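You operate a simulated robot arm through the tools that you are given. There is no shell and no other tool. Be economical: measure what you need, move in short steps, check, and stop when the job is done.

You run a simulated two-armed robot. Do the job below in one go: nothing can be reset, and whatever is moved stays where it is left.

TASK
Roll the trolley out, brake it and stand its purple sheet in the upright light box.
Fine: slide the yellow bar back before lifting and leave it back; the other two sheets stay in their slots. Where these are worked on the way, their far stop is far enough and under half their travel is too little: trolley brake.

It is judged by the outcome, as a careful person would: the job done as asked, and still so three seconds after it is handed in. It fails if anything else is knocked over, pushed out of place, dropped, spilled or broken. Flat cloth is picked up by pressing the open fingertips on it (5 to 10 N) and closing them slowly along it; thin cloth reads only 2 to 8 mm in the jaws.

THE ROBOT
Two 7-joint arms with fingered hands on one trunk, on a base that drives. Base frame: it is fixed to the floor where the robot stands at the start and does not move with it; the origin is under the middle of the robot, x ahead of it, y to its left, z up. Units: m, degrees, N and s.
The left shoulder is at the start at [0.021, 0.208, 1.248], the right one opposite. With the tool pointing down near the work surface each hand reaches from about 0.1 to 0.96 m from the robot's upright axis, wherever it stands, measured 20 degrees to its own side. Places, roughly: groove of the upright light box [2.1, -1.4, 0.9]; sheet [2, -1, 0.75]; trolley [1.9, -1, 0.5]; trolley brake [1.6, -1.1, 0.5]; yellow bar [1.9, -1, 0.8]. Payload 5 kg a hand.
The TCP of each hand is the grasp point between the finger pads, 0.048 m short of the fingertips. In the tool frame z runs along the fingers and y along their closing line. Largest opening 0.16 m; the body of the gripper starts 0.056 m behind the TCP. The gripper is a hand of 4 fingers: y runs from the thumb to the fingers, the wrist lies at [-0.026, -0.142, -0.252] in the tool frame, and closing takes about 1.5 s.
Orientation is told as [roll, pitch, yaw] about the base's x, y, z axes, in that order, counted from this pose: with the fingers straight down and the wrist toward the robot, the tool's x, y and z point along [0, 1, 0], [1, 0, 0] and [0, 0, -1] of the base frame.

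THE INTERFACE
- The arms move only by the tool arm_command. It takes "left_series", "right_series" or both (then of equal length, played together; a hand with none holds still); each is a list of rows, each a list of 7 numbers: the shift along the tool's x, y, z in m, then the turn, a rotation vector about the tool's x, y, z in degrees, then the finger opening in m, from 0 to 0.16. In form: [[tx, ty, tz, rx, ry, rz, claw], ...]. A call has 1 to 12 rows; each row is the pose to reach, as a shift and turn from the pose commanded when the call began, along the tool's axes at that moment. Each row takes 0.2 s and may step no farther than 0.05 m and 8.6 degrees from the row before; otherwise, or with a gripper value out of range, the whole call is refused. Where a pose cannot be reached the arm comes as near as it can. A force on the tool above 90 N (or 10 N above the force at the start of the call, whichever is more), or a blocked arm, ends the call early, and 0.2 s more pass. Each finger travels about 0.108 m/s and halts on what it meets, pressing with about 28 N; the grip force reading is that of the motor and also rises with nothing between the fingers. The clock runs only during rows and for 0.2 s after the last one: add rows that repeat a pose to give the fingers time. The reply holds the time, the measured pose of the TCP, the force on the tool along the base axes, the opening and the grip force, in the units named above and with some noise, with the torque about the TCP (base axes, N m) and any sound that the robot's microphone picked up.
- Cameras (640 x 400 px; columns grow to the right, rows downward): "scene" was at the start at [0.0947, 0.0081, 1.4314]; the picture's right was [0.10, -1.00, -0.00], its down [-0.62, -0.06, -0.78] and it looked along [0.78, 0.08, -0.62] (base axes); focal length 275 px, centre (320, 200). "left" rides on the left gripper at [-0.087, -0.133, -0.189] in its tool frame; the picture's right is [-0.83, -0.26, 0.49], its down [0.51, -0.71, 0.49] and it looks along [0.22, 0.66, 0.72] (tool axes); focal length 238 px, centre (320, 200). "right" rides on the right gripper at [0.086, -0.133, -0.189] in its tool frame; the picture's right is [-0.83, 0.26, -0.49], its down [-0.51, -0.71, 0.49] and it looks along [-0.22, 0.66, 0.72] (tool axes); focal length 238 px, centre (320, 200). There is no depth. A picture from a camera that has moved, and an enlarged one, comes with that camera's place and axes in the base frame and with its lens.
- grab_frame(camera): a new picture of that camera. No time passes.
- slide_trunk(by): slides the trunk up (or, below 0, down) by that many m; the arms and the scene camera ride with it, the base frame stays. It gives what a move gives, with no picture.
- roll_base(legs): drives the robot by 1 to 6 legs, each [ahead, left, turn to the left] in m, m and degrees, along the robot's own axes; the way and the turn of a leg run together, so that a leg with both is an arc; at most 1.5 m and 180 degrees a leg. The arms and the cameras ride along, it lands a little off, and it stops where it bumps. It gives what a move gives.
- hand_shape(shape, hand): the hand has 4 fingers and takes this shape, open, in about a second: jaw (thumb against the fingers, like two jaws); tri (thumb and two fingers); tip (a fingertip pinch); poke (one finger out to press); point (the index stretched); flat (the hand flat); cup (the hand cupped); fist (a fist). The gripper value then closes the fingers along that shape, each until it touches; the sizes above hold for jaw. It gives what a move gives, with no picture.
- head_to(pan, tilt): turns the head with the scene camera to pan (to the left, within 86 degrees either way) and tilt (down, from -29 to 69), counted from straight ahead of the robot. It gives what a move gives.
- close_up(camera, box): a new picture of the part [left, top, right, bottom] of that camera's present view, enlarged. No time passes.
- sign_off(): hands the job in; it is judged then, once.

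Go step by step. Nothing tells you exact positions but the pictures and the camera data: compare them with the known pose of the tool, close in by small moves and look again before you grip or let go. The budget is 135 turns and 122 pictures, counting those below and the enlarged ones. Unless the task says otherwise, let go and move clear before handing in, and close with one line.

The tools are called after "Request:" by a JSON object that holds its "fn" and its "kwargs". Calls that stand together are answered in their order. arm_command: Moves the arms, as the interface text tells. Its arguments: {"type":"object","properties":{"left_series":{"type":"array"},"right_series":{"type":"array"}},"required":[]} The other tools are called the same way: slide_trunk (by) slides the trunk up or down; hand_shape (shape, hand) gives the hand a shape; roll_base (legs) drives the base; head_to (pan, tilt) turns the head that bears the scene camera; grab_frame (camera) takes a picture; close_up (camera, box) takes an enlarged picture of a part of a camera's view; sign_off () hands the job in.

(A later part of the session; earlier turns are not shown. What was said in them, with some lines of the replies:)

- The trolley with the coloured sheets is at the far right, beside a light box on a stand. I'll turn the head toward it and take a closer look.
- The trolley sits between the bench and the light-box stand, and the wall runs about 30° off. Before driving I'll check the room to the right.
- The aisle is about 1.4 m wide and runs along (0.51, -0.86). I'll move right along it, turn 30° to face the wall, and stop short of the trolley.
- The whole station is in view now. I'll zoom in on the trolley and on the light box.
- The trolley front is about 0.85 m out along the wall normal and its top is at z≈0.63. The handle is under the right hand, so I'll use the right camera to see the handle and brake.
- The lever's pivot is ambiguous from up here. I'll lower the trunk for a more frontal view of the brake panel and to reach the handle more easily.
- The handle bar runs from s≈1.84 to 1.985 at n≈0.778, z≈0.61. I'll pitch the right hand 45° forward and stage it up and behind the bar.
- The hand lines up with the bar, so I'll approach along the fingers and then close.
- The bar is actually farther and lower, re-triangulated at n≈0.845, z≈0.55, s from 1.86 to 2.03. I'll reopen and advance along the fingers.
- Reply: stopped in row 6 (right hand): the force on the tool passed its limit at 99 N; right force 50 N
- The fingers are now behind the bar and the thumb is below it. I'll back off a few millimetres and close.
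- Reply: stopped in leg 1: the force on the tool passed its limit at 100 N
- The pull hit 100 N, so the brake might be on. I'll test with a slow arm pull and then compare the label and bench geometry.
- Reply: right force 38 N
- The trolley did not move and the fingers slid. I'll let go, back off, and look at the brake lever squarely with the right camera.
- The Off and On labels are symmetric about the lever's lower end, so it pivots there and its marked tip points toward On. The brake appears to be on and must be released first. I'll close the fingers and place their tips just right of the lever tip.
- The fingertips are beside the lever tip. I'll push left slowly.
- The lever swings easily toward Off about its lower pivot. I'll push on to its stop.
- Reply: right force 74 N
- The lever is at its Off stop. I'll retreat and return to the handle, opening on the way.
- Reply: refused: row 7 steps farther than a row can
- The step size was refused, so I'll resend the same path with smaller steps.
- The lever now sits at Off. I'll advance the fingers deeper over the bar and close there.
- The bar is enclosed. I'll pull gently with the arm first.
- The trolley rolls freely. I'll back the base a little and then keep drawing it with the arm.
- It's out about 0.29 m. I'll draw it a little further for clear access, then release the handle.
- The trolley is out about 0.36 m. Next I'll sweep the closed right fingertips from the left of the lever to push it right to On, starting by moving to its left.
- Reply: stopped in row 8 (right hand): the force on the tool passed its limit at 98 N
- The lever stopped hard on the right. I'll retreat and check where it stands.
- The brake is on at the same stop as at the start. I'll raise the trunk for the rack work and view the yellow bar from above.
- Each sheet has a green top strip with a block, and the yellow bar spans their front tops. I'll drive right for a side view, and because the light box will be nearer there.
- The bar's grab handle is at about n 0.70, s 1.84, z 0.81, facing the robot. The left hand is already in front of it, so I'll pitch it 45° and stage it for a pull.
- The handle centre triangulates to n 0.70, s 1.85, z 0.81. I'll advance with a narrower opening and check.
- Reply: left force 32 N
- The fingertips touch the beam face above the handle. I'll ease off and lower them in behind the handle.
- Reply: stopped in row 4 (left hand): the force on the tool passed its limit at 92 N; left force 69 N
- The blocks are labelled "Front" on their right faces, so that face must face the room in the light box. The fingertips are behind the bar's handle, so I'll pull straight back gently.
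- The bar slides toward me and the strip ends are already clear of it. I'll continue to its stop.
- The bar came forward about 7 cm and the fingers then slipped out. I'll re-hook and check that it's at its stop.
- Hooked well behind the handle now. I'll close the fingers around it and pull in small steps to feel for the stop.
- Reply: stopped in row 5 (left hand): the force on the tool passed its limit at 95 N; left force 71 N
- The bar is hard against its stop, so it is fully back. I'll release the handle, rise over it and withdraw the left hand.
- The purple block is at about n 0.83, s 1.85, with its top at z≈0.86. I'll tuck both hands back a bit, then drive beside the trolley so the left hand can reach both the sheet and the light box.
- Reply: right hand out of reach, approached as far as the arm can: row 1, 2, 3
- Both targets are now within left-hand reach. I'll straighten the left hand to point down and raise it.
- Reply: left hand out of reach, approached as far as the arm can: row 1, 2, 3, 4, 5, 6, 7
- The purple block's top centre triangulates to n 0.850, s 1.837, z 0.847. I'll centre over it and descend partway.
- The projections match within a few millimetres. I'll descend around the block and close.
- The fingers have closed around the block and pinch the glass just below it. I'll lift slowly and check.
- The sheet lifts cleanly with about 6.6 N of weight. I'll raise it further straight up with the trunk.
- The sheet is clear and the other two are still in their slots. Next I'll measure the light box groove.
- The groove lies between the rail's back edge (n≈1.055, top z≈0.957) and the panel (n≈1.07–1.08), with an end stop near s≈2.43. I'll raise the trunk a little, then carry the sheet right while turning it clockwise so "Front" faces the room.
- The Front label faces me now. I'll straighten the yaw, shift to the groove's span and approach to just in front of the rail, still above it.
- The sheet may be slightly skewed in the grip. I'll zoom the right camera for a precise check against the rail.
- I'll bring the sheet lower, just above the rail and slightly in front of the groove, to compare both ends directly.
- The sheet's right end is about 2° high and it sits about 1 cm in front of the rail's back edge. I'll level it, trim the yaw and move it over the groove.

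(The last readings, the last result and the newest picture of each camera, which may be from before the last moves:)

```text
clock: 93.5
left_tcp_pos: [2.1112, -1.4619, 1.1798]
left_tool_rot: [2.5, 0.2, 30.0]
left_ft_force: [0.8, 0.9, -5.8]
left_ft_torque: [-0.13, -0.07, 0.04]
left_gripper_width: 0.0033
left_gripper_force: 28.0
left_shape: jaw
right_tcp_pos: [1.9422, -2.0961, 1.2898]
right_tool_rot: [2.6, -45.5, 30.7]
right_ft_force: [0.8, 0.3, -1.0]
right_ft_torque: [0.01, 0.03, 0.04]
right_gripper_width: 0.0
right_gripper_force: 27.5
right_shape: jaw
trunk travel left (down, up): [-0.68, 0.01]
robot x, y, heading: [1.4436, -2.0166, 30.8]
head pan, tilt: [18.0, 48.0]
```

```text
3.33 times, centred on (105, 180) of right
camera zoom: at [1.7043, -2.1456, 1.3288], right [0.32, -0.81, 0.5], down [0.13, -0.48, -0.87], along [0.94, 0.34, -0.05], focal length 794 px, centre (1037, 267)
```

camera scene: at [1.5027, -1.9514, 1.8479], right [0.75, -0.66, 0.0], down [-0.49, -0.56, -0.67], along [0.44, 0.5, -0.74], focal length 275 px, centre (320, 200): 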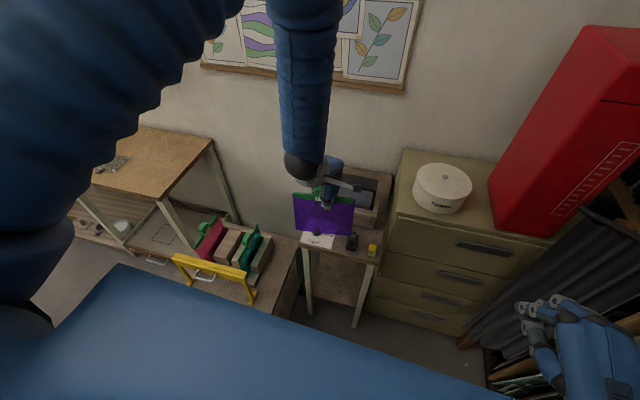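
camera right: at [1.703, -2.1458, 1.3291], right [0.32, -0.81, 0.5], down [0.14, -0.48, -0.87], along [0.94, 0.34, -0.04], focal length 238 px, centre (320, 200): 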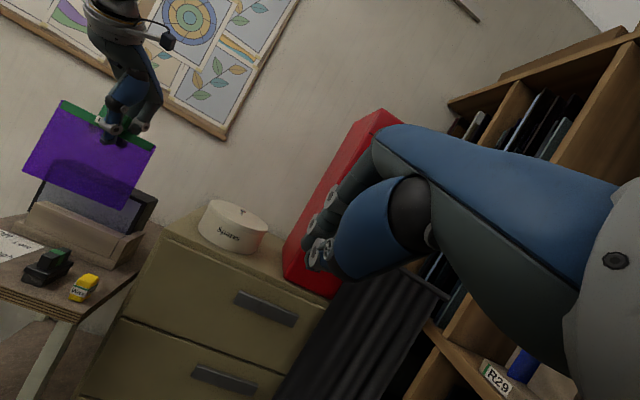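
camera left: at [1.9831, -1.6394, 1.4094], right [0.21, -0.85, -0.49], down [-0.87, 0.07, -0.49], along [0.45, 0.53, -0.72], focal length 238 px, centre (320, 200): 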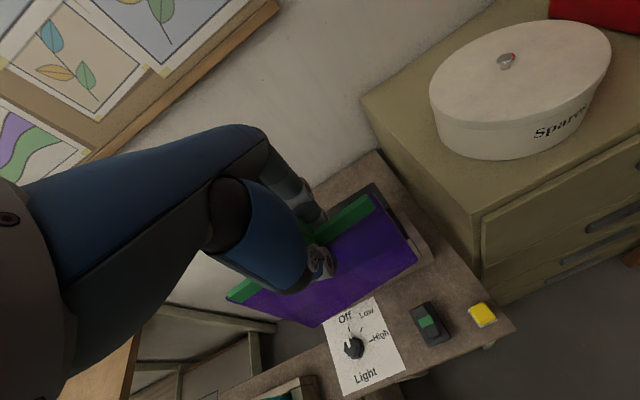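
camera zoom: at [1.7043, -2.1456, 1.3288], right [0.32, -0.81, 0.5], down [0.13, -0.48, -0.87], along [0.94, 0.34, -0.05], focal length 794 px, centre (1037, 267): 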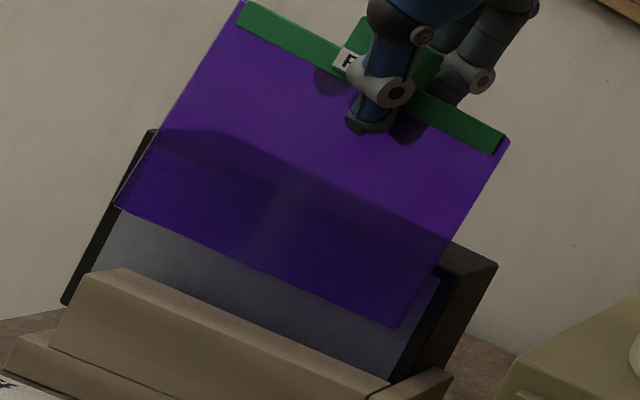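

The sheet is now over the groove, about 2 cm behind the rail's back edge, and level. I'll lower it in small steps while watching the force.

Request:
{"fn": "arm_command", "kwargs": {"left_series": [[-0.003, 0, 0.01, 0, 0, 0, 0], [-0.005, 0, 0.02, 0, 0, 0, 0], [-0.005, 0, 0.03, 0, 0, 0, 0], [-0.005, 0, 0.04, 0, 0, 0, 0]]}}

Request:
{"fn": "close_up", "kwargs": {"camera": "scene", "box": [288, 150, 400, 220]}}

Request:
{"fn": "close_up", "kwargs": {"camera": "right", "box": [30, 120, 180, 240]}}

```text
clock: 94.5
left_tcp_pos: [2.1127, -1.4626, 1.1408]
left_tool_rot: [2.5, 0.2, 30.1]
left_ft_force: [0.9, -0.5, -7.3]
left_ft_torque: [-0.05, -0.07, -0.03]
left_gripper_width: 0.003
left_gripper_force: 28.1
left_shape: jaw
right_tcp_pos: [1.9417, -2.0933, 1.2896]
right_tool_rot: [2.7, -45.5, 30.8]
right_ft_force: [0.4, 0.0, -0.2]
right_ft_torque: [-0.01, 0.04, -0.01]
right_gripper_width: 0.0
right_gripper_force: 28.0
right_shape: jaw
trunk travel left (down, up): [-0.68, 0.01]
robot x, y, heading: [1.4387, -2.0149, 30.5]
head pan, tilt: [18.0, 48.0]
```

```text
5.71 times, centred on (344, 185) of scene
camera zoom: at [1.503, -1.9503, 1.8478], right [0.75, -0.66, 0.0], down [-0.49, -0.56, -0.67], along [0.44, 0.5, -0.74], focal length 1570 px, centre (183, 286)
```

zoom: 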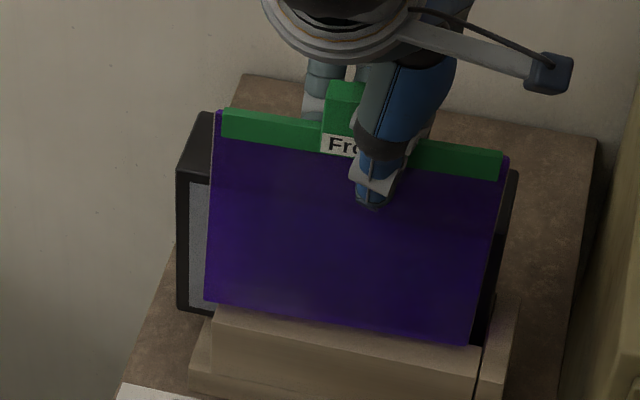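

```text
3.33 times, centred on (105, 180) of right
camera zoom: at [1.7043, -2.1452, 1.3288], right [0.32, -0.81, 0.5], down [0.13, -0.48, -0.87], along [0.94, 0.34, -0.05], focal length 794 px, centre (1037, 267)
```

zoom: 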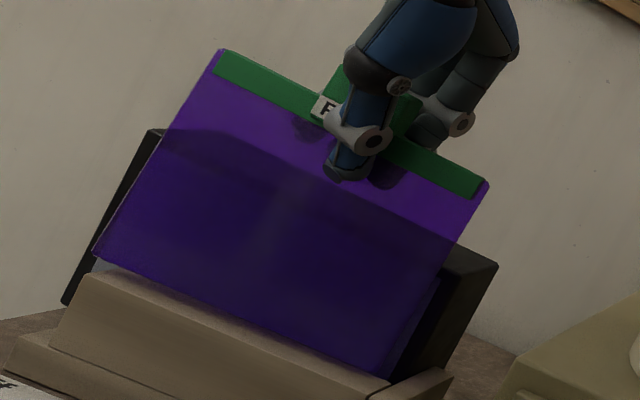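

Triangulating the sheet corners shows the right end about 2–4 cm farther than the left. I'll raise a little and turn it clockwise about 6° before lowering.

Request:
{"fn": "arm_command", "kwargs": {"left_series": [[0, 0, -0.015, 0, 0, 0, 0], [0, 0, -0.02, 0, -0.4, 2, 0], [0, 0, -0.02, 0, -0.8, 4, 0], [0, 0, -0.02, 0, -0.8, 6, 0], [0, 0, -0.02, 0, -0.8, 6, 0]]}}

Request:
{"fn": "close_up", "kwargs": {"camera": "scene", "box": [288, 150, 400, 220]}}

Request:
{"fn": "close_up", "kwargs": {"camera": "right", "box": [30, 120, 180, 240]}}

```text
clock: 95.7
left_tcp_pos: [2.1118, -1.4646, 1.1594]
left_tool_rot: [1.8, 0.4, 24.0]
left_ft_force: [0.3, 0.2, -7.1]
left_ft_torque: [-0.09, -0.07, -0.03]
left_gripper_width: 0.0031
left_gripper_force: 27.9
left_shape: jaw
right_tcp_pos: [1.9416, -2.0945, 1.289]
right_tool_rot: [2.7, -45.5, 30.7]
right_ft_force: [-0.3, 0.5, -0.6]
right_ft_torque: [0.01, 0.01, 0.03]
right_gripper_width: 0.0
right_gripper_force: 28.0
right_shape: jaw
trunk travel left (down, up): [-0.68, 0.01]
robot x, y, heading: [1.4395, -2.0185, 30.6]
head pan, tilt: [18.0, 48.0]
```

```text
5.71 times, centred on (344, 185) of scene
camera zoom: at [1.5027, -1.9507, 1.8479], right [0.75, -0.66, 0.0], down [-0.49, -0.56, -0.67], along [0.44, 0.5, -0.74], focal length 1570 px, centre (183, 286)
```

zoom: 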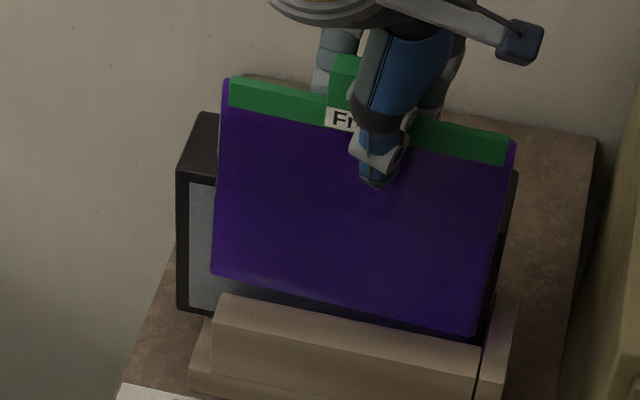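

```text
3.33 times, centred on (105, 180) of right
camera zoom: at [1.7041, -2.1454, 1.3289], right [0.32, -0.81, 0.5], down [0.13, -0.48, -0.87], along [0.94, 0.34, -0.04], focal length 794 px, centre (1037, 267)
```

zoom: 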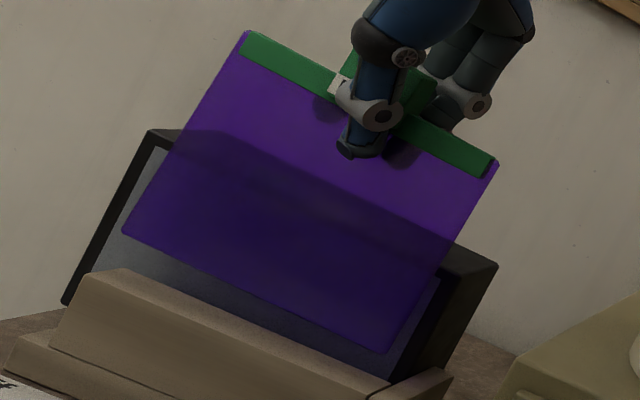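

The corner fit is now level and square to the groove, which runs n 1.055–1.086. The sheet leans about 7° with its bottom toward me. I'll correct the lean and recheck before lowering.

Request:
{"fn": "arm_command", "kwargs": {"left_series": [[0, 0.002, 0, -2.4, 0, 0, 0], [0, 0.004, 0, -4.8, 0, 0, 0], [0, 0.005, 0, -7, 0, 0, 0], [0, 0.005, 0, -7, 0, 0, 0]]}}

Request:
{"fn": "close_up", "kwargs": {"camera": "scene", "box": [288, 150, 400, 220]}}

Request:
{"fn": "close_up", "kwargs": {"camera": "right", "box": [30, 120, 180, 240]}}

```text
clock: 96.7
left_tcp_pos: [2.1164, -1.4631, 1.1605]
left_tool_rot: [1.7, -6.7, 23.9]
left_ft_force: [-0.2, -0.2, -6.5]
left_ft_torque: [-0.1, -0.01, -0.03]
left_gripper_width: 0.0032
left_gripper_force: 28.7
left_shape: jaw
right_tcp_pos: [1.9425, -2.0948, 1.2906]
right_tool_rot: [2.6, -45.5, 30.7]
right_ft_force: [0.0, 0.7, 0.4]
right_ft_torque: [-0.01, -0.01, -0.02]
right_gripper_width: 0.0
right_gripper_force: 28.0
right_shape: jaw
trunk travel left (down, up): [-0.68, 0.01]
robot x, y, heading: [1.4432, -2.0184, 30.4]
head pan, tilt: [18.0, 48.0]
```

```text
5.71 times, centred on (344, 185) of scene
camera zoom: at [1.5025, -1.9508, 1.8479], right [0.75, -0.66, 0.0], down [-0.49, -0.56, -0.67], along [0.44, 0.5, -0.74], focal length 1570 px, centre (183, 286)
```

zoom: 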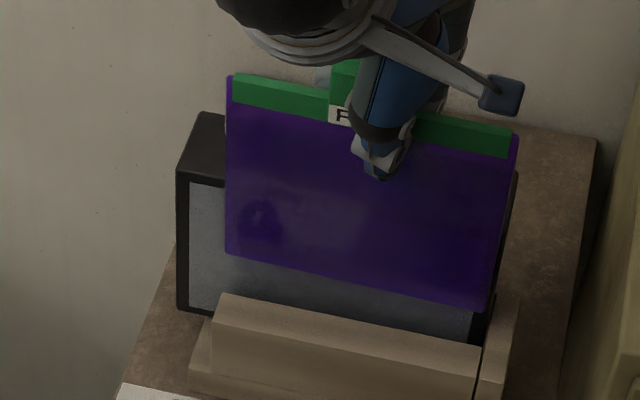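

```text
3.33 times, centred on (105, 180) of right
camera zoom: at [1.704, -2.1455, 1.3289], right [0.32, -0.81, 0.5], down [0.13, -0.48, -0.87], along [0.94, 0.34, -0.04], focal length 794 px, centre (1037, 267)
```

zoom: 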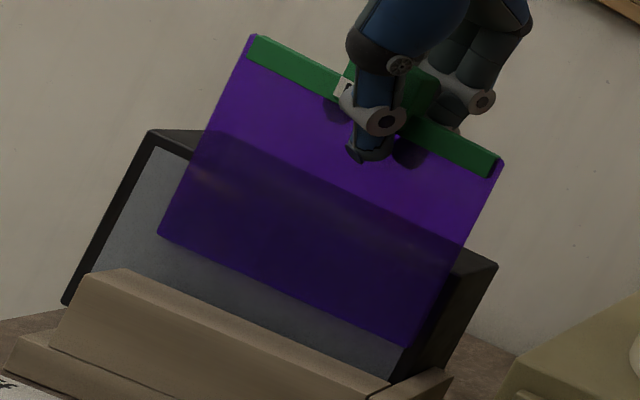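

The sheet is vertical and mid-groove (n≈1.073), spanning s 2.226–2.426. I'll lower it straight down in small steps.

Request:
{"fn": "arm_command", "kwargs": {"left_series": [[0.003, -0.004, 0.01, 0, 0, 0, 0], [0.003, -0.0055, 0.02, 0, 0, 0, 0], [0.003, -0.0065, 0.03, 0, 0, 0, 0], [0.003, -0.008, 0.04, 0, 0, 0, 0], [0.003, -0.009, 0.05, 0, 0, 0, 0]]}}

Request:
{"fn": "close_up", "kwargs": {"camera": "scene", "box": [288, 150, 400, 220]}}

Request:
{"fn": "close_up", "kwargs": {"camera": "right", "box": [30, 120, 180, 240]}}

```text
clock: 97.9
left_tcp_pos: [2.1135, -1.4584, 1.1095]
left_tool_rot: [1.6, -6.7, 23.8]
left_ft_force: [1.5, -0.2, -6.0]
left_ft_torque: [-0.07, -0.04, -0.01]
left_gripper_width: 0.0028
left_gripper_force: 28.1
left_shape: jaw
right_tcp_pos: [1.9424, -2.094, 1.2895]
right_tool_rot: [2.6, -45.4, 30.6]
right_ft_force: [0.2, 0.2, -0.4]
right_ft_torque: [-0.03, 0.0, 0.03]
right_gripper_width: 0.0001
right_gripper_force: 27.7
right_shape: jaw
trunk travel left (down, up): [-0.68, 0.01]
robot x, y, heading: [1.4382, -2.017, 30.4]
head pan, tilt: [18.0, 48.0]
```

```text
5.71 times, centred on (344, 185) of scene
camera zoom: at [1.503, -1.9506, 1.8478], right [0.75, -0.66, 0.0], down [-0.49, -0.56, -0.67], along [0.44, 0.5, -0.74], focal length 1570 px, centre (183, 286)
```

zoom: 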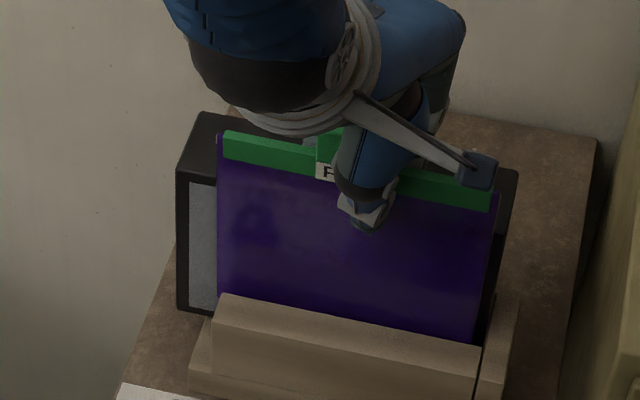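

```text
3.33 times, centred on (105, 180) of right
camera zoom: at [1.7043, -2.1454, 1.3288], right [0.32, -0.81, 0.5], down [0.13, -0.48, -0.87], along [0.94, 0.34, -0.05], focal length 794 px, centre (1037, 267)
```

zoom: 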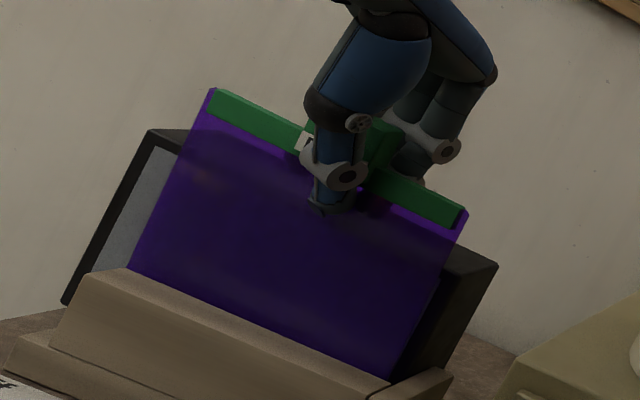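

The bottom edge is inside the groove, behind the rail. I'll lower the rest while easing slightly toward the rail, so the rear fingers clear the panel's top edge.

Request:
{"fn": "arm_command", "kwargs": {"left_series": [[0, -0.004, 0.006, 0, 0, 0, 0], [0, -0.008, 0.012, 0, 0, 0, 0], [0, -0.0095, 0.018, 0, 0, 0, 0], [0, -0.0105, 0.024, 0, 0, 0, 0]]}}

```text
clock: 98.9
left_tcp_pos: [2.1046, -1.4638, 1.0881]
left_tool_rot: [1.7, -7.0, 23.6]
left_ft_force: [-6.8, -5.2, 16.4]
left_ft_torque: [0.39, -0.5, 0.11]
left_gripper_width: 0.0039
left_gripper_force: 28.4
left_shape: jaw
right_tcp_pos: [1.9394, -2.0954, 1.2913]
right_tool_rot: [2.6, -45.6, 30.7]
right_ft_force: [-0.3, 0.0, -0.4]
right_ft_torque: [-0.01, -0.02, -0.03]
right_gripper_width: 0.0
right_gripper_force: 27.6
right_shape: jaw
trunk travel left (down, up): [-0.68, 0.01]
robot x, y, heading: [1.4404, -2.0146, 30.6]
head pan, tilt: [18.0, 48.0]
```

There is contact of about 22 N upward. I'll see what touches.

Request:
{"fn": "close_up", "kwargs": {"camera": "scene", "box": [288, 150, 400, 220]}}

Request:
{"fn": "close_up", "kwargs": {"camera": "right", "box": [30, 120, 180, 240]}}

Request:
{"fn": "close_up", "kwargs": {"camera": "left", "box": [210, 150, 450, 320]}}

```text
5.71 times, centred on (344, 185) of scene
camera zoom: at [1.4997, -1.953, 1.8483], right [0.75, -0.66, 0.0], down [-0.49, -0.56, -0.67], along [0.44, 0.5, -0.74], focal length 1570 px, centre (183, 286)
```

zoom: 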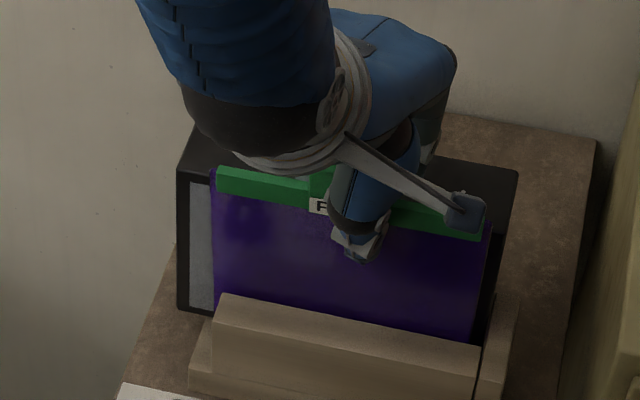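

```text
3.33 times, centred on (105, 180) of right
camera zoom: at [1.7019, -2.1471, 1.3294], right [0.32, -0.81, 0.5], down [0.14, -0.48, -0.87], along [0.94, 0.34, -0.04], focal length 794 px, centre (1037, 267)
```

zoom: 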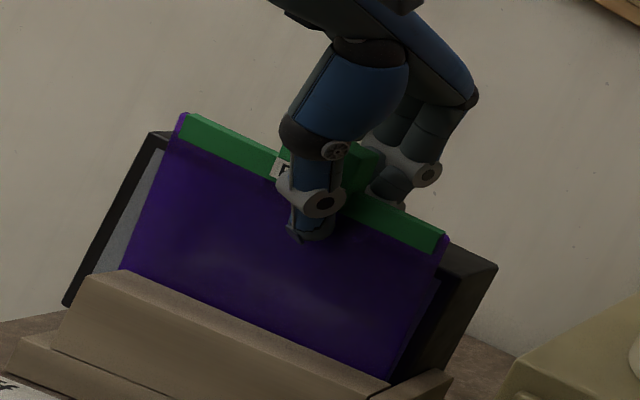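

```text
2.35 times, centred on (330, 235) of left
camera zoom: at [2.0013, -1.6096, 1.2573], right [0.15, -0.83, -0.54], down [-0.8, 0.22, -0.56], along [0.58, 0.52, -0.63], focal length 561 px, centre (296, 118)
```

zoom: 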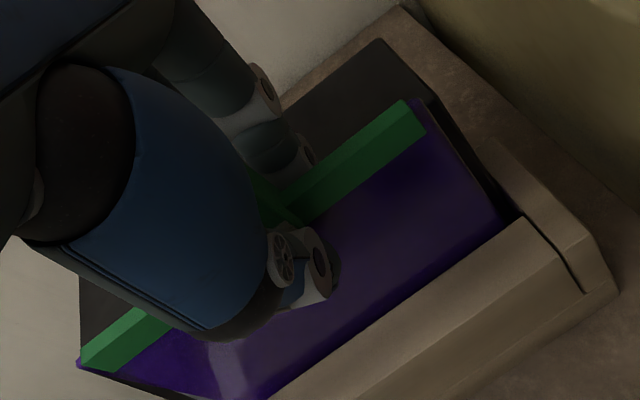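

The torque shows the rear fingers are resting on the panel's top edge, with the sheet about 5 cm deep in the groove. I'll relieve the pressure and open only slightly, so the sheet settles the last bit while still enclosed.

Request:
{"fn": "arm_command", "kwargs": {"left_series": [[0, 0.001, -0.003, 0, 0, 0, 0], [0, 0.003, -0.003, 0, 0, 0, 0.004], [0, 0.005, -0.003, 0, 0, 0, 0.009], [0, 0.006, -0.003, 0, 0, 0, 0.014], [0, 0.007, -0.003, 0, 0, 0, 0.018], [0, 0.008, -0.003, 0, 0, 0, 0.018]]}}

Request:
{"fn": "close_up", "kwargs": {"camera": "right", "box": [30, 120, 180, 240]}}

Request:
{"fn": "close_up", "kwargs": {"camera": "scene", "box": [288, 150, 400, 220]}}

```text
clock: 100.3
left_tcp_pos: [2.1087, -1.461, 1.0888]
left_tool_rot: [1.7, -6.6, 23.8]
left_ft_force: [-22.0, -11.4, 2.2]
left_ft_torque: [-0.29, 0.76, 0.5]
left_gripper_width: 0.0167
left_gripper_force: 0.0
left_shape: jaw
right_tcp_pos: [1.938, -2.0964, 1.2898]
right_tool_rot: [2.7, -45.6, 30.8]
right_ft_force: [-0.1, 0.6, 0.9]
right_ft_torque: [0.02, 0.01, -0.04]
right_gripper_width: 0.0
right_gripper_force: 28.2
right_shape: jaw
trunk travel left (down, up): [-0.68, 0.01]
robot x, y, heading: [1.4473, -2.0169, 30.5]
head pan, tilt: [18.0, 48.0]
```

```text
3.33 times, centred on (105, 180) of right
camera zoom: at [1.7012, -2.147, 1.3293], right [0.32, -0.81, 0.5], down [0.14, -0.48, -0.87], along [0.94, 0.34, -0.04], focal length 794 px, centre (1037, 267)
```

zoom: 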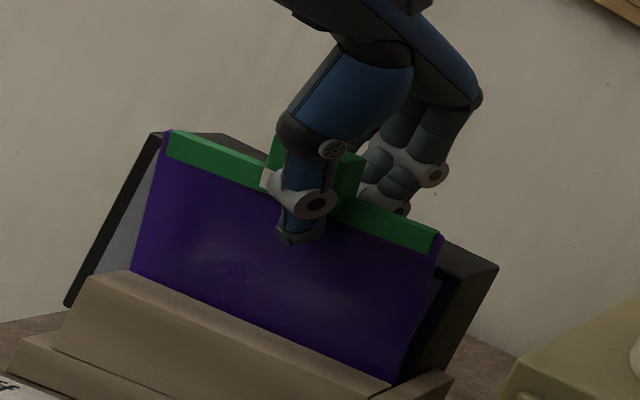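

```text
5.71 times, centred on (344, 185) of scene
camera zoom: at [1.4986, -1.9529, 1.8481], right [0.75, -0.66, 0.0], down [-0.49, -0.56, -0.67], along [0.44, 0.5, -0.74], focal length 1570 px, centre (183, 286)
```

zoom: 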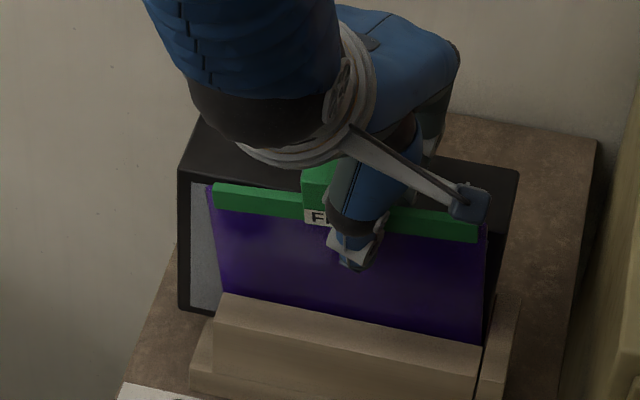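

The sheet has settled and the thumb holds it back against the panel. I'll ease off, then open a bit more while rising slightly, with the thumb still in front to catch any tipping.

Request:
{"fn": "arm_command", "kwargs": {"left_series": [[0, -0.002, -0.003, 0, 0, 0, 0.02], [0, -0.003, -0.007, 0, 0, 0, 0.028], [0, -0.003, -0.01, 0, 0, 0, 0.036], [0, -0.003, -0.012, 0, 0, 0, 0.044], [0, -0.003, -0.012, 0, 0, 0, 0.044]]}}

Request:
{"fn": "close_up", "kwargs": {"camera": "right", "box": [30, 120, 180, 240]}}

```text
clock: 101.5
left_tcp_pos: [2.108, -1.4614, 1.1006]
left_tool_rot: [1.7, -6.6, 23.8]
left_ft_force: [-0.3, -0.8, 0.4]
left_ft_torque: [-0.02, 0.05, 0.01]
left_gripper_width: 0.044
left_gripper_force: 0.1
left_shape: jaw
right_tcp_pos: [1.9432, -2.0936, 1.2893]
right_tool_rot: [2.6, -45.5, 30.7]
right_ft_force: [0.6, -0.2, -1.2]
right_ft_torque: [0.03, 0.02, 0.02]
right_gripper_width: 0.0001
right_gripper_force: 27.8
right_shape: jaw
trunk travel left (down, up): [-0.68, 0.01]
robot x, y, heading: [1.4425, -2.0189, 30.5]
head pan, tilt: [18.0, 48.0]
```

```text
3.33 times, centred on (105, 180) of right
camera zoom: at [1.7037, -2.1457, 1.329], right [0.32, -0.81, 0.5], down [0.13, -0.48, -0.87], along [0.94, 0.34, -0.04], focal length 794 px, centre (1037, 267)
```

zoom: 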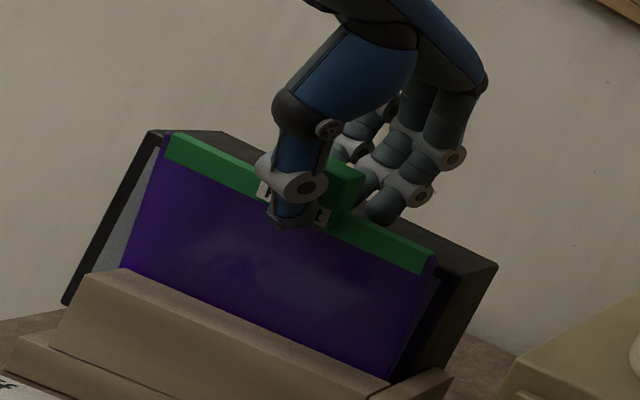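

The sheet has settled level and stands on its own with no force on the hand. I'll open wider and lift straight off.

Request:
{"fn": "arm_command", "kwargs": {"left_series": [[0, -0.001, -0.004, 0, 0, 0, 0.055], [0, -0.001, -0.008, 0, 0, 0, 0.066], [0, 0.0, -0.014, 0, 0, 0, 0.075], [0, 0.002, -0.025, 0, 0, 0, 0.075], [0, 0.004, -0.045, 0, 0, 0, 0.075], [0, 0.007, -0.075, 0, 0, 0, 0.075], [0, 0.01, -0.11, 0, 0, 0, 0.075]]}}

Request:
{"fn": "close_up", "kwargs": {"camera": "right", "box": [30, 120, 180, 240]}}

Request:
{"fn": "close_up", "kwargs": {"camera": "scene", "box": [288, 150, 400, 220]}}

```text
clock: 103.1
left_tcp_pos: [2.1059, -1.4646, 1.2113]
left_tool_rot: [1.8, -6.7, 23.7]
left_ft_force: [-0.8, -0.7, -1.6]
left_ft_torque: [0.09, -0.19, 0.05]
left_gripper_width: 0.0745
left_gripper_force: 0.0
left_shape: jaw
right_tcp_pos: [1.9398, -2.0941, 1.2894]
right_tool_rot: [2.6, -45.6, 30.7]
right_ft_force: [-0.6, 0.3, -0.2]
right_ft_torque: [0.04, -0.06, 0.03]
right_gripper_width: 0.0
right_gripper_force: 27.9
right_shape: jaw
trunk travel left (down, up): [-0.68, 0.01]
robot x, y, heading: [1.443, -2.015, 30.4]
head pan, tilt: [18.0, 48.0]
```

```text
3.33 times, centred on (105, 180) of right
camera zoom: at [1.7027, -2.1466, 1.3292], right [0.32, -0.81, 0.5], down [0.14, -0.48, -0.87], along [0.94, 0.34, -0.04], focal length 794 px, centre (1037, 267)
```

zoom: 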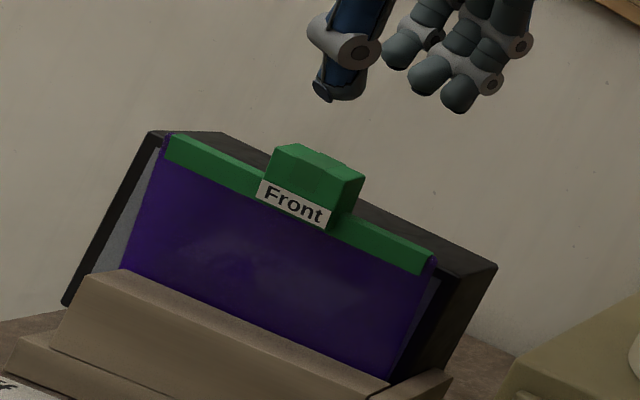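

```text
5.71 times, centred on (344, 185) of scene
camera zoom: at [1.5008, -1.9524, 1.8481], right [0.75, -0.66, 0.0], down [-0.49, -0.56, -0.67], along [0.44, 0.5, -0.74], focal length 1570 px, centre (183, 286)
```

zoom: 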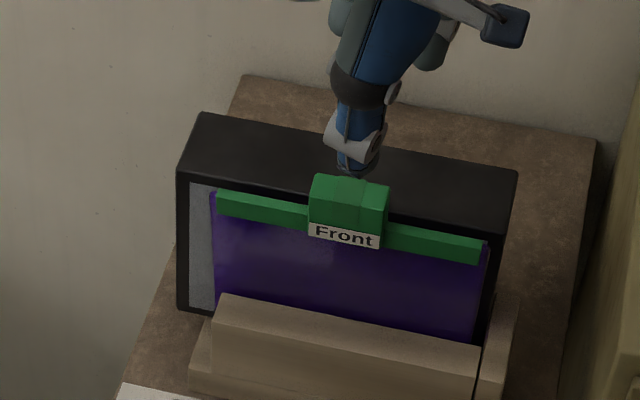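

The sheet stands in the groove with "Front" facing the room. I'll move the hand well clear and make a final check of the trolley, brake and bar.

Request:
{"fn": "arm_command", "kwargs": {"left_series": [[0, -0.02, -0.03, 0, 0, 0, 0.075], [0, -0.06, -0.05, 0, 0, 0, 0.075], [0, -0.105, -0.06, 0, 0, 0, 0.075], [0, -0.15, -0.06, 0, 0, 0, 0.075], [0, -0.195, -0.06, 0, 0, 0, 0.075]]}}

Request:
{"fn": "head_to", "kwargs": {"pan": 35, "tilt": 50}}

Request:
{"fn": "grab_frame", "kwargs": {"camera": "scene"}}

```text
clock: 104.3
left_tcp_pos: [1.9216, -1.5499, 1.2494]
left_tool_rot: [1.7, -6.8, 23.7]
left_ft_force: [0.0, 0.4, 0.2]
left_ft_torque: [0.03, 0.02, 0.0]
left_gripper_width: 0.0749
left_gripper_force: 0.1
left_shape: jaw
right_tcp_pos: [1.9394, -2.096, 1.29]
right_tool_rot: [2.6, -45.7, 30.8]
right_ft_force: [-0.1, 0.2, 1.8]
right_ft_torque: [0.01, -0.04, -0.02]
right_gripper_width: 0.0
right_gripper_force: 28.4
right_shape: jaw
trunk travel left (down, up): [-0.68, 0.01]
robot x, y, heading: [1.4432, -2.0127, 30.7]
head pan, tilt: [18.0, 48.0]
```

```text
clock: 105.1
left_tcp_pos: [1.9237, -1.5482, 1.2472]
left_tool_rot: [1.7, -6.7, 23.7]
left_ft_force: [0.2, -0.1, -0.8]
left_ft_torque: [0.03, -0.03, -0.04]
left_gripper_width: 0.0748
left_gripper_force: 0.1
left_shape: jaw
right_tcp_pos: [1.9428, -2.0944, 1.2898]
right_tool_rot: [2.5, -45.5, 30.7]
right_ft_force: [-0.3, -0.4, 0.0]
right_ft_torque: [0.0, 0.02, 0.01]
right_gripper_width: 0.0001
right_gripper_force: 28.4
right_shape: jaw
trunk travel left (down, up): [-0.68, 0.01]
robot x, y, heading: [1.4409, -2.016, 30.5]
head pan, tilt: [35.0, 50.0]
```

```text
6 pictures are left
camera scene: at [1.4823, -1.94, 1.8452], right [0.91, -0.41, 0.0], down [-0.32, -0.7, -0.64], along [0.27, 0.59, -0.77], focal length 275 px, centre (320, 200)
```

scene: 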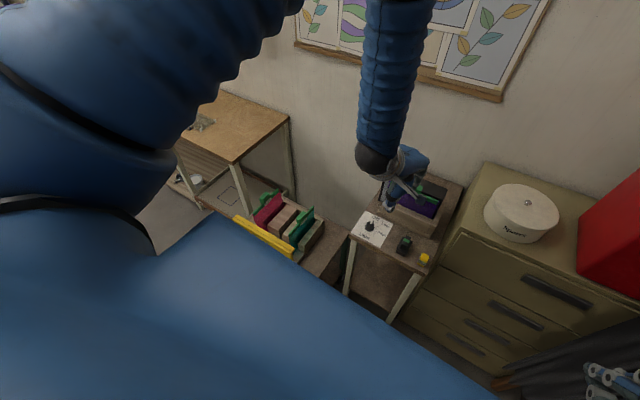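

The purple sheet stands in the light box and the other two are in their slots. The bar is back and the trolley is out with its brake on, with both hands clear, so I'll hand in.

Request:
{"fn": "sign_off", "kwargs": {}}

```text
The job is handed in.
```

The trolley is rolled out about 0.36 m and braked. The yellow bar is slid back to its stop, and the purple sheet stands in the light box with its "Front" side toward the room. The other two sheets are still in their slots.
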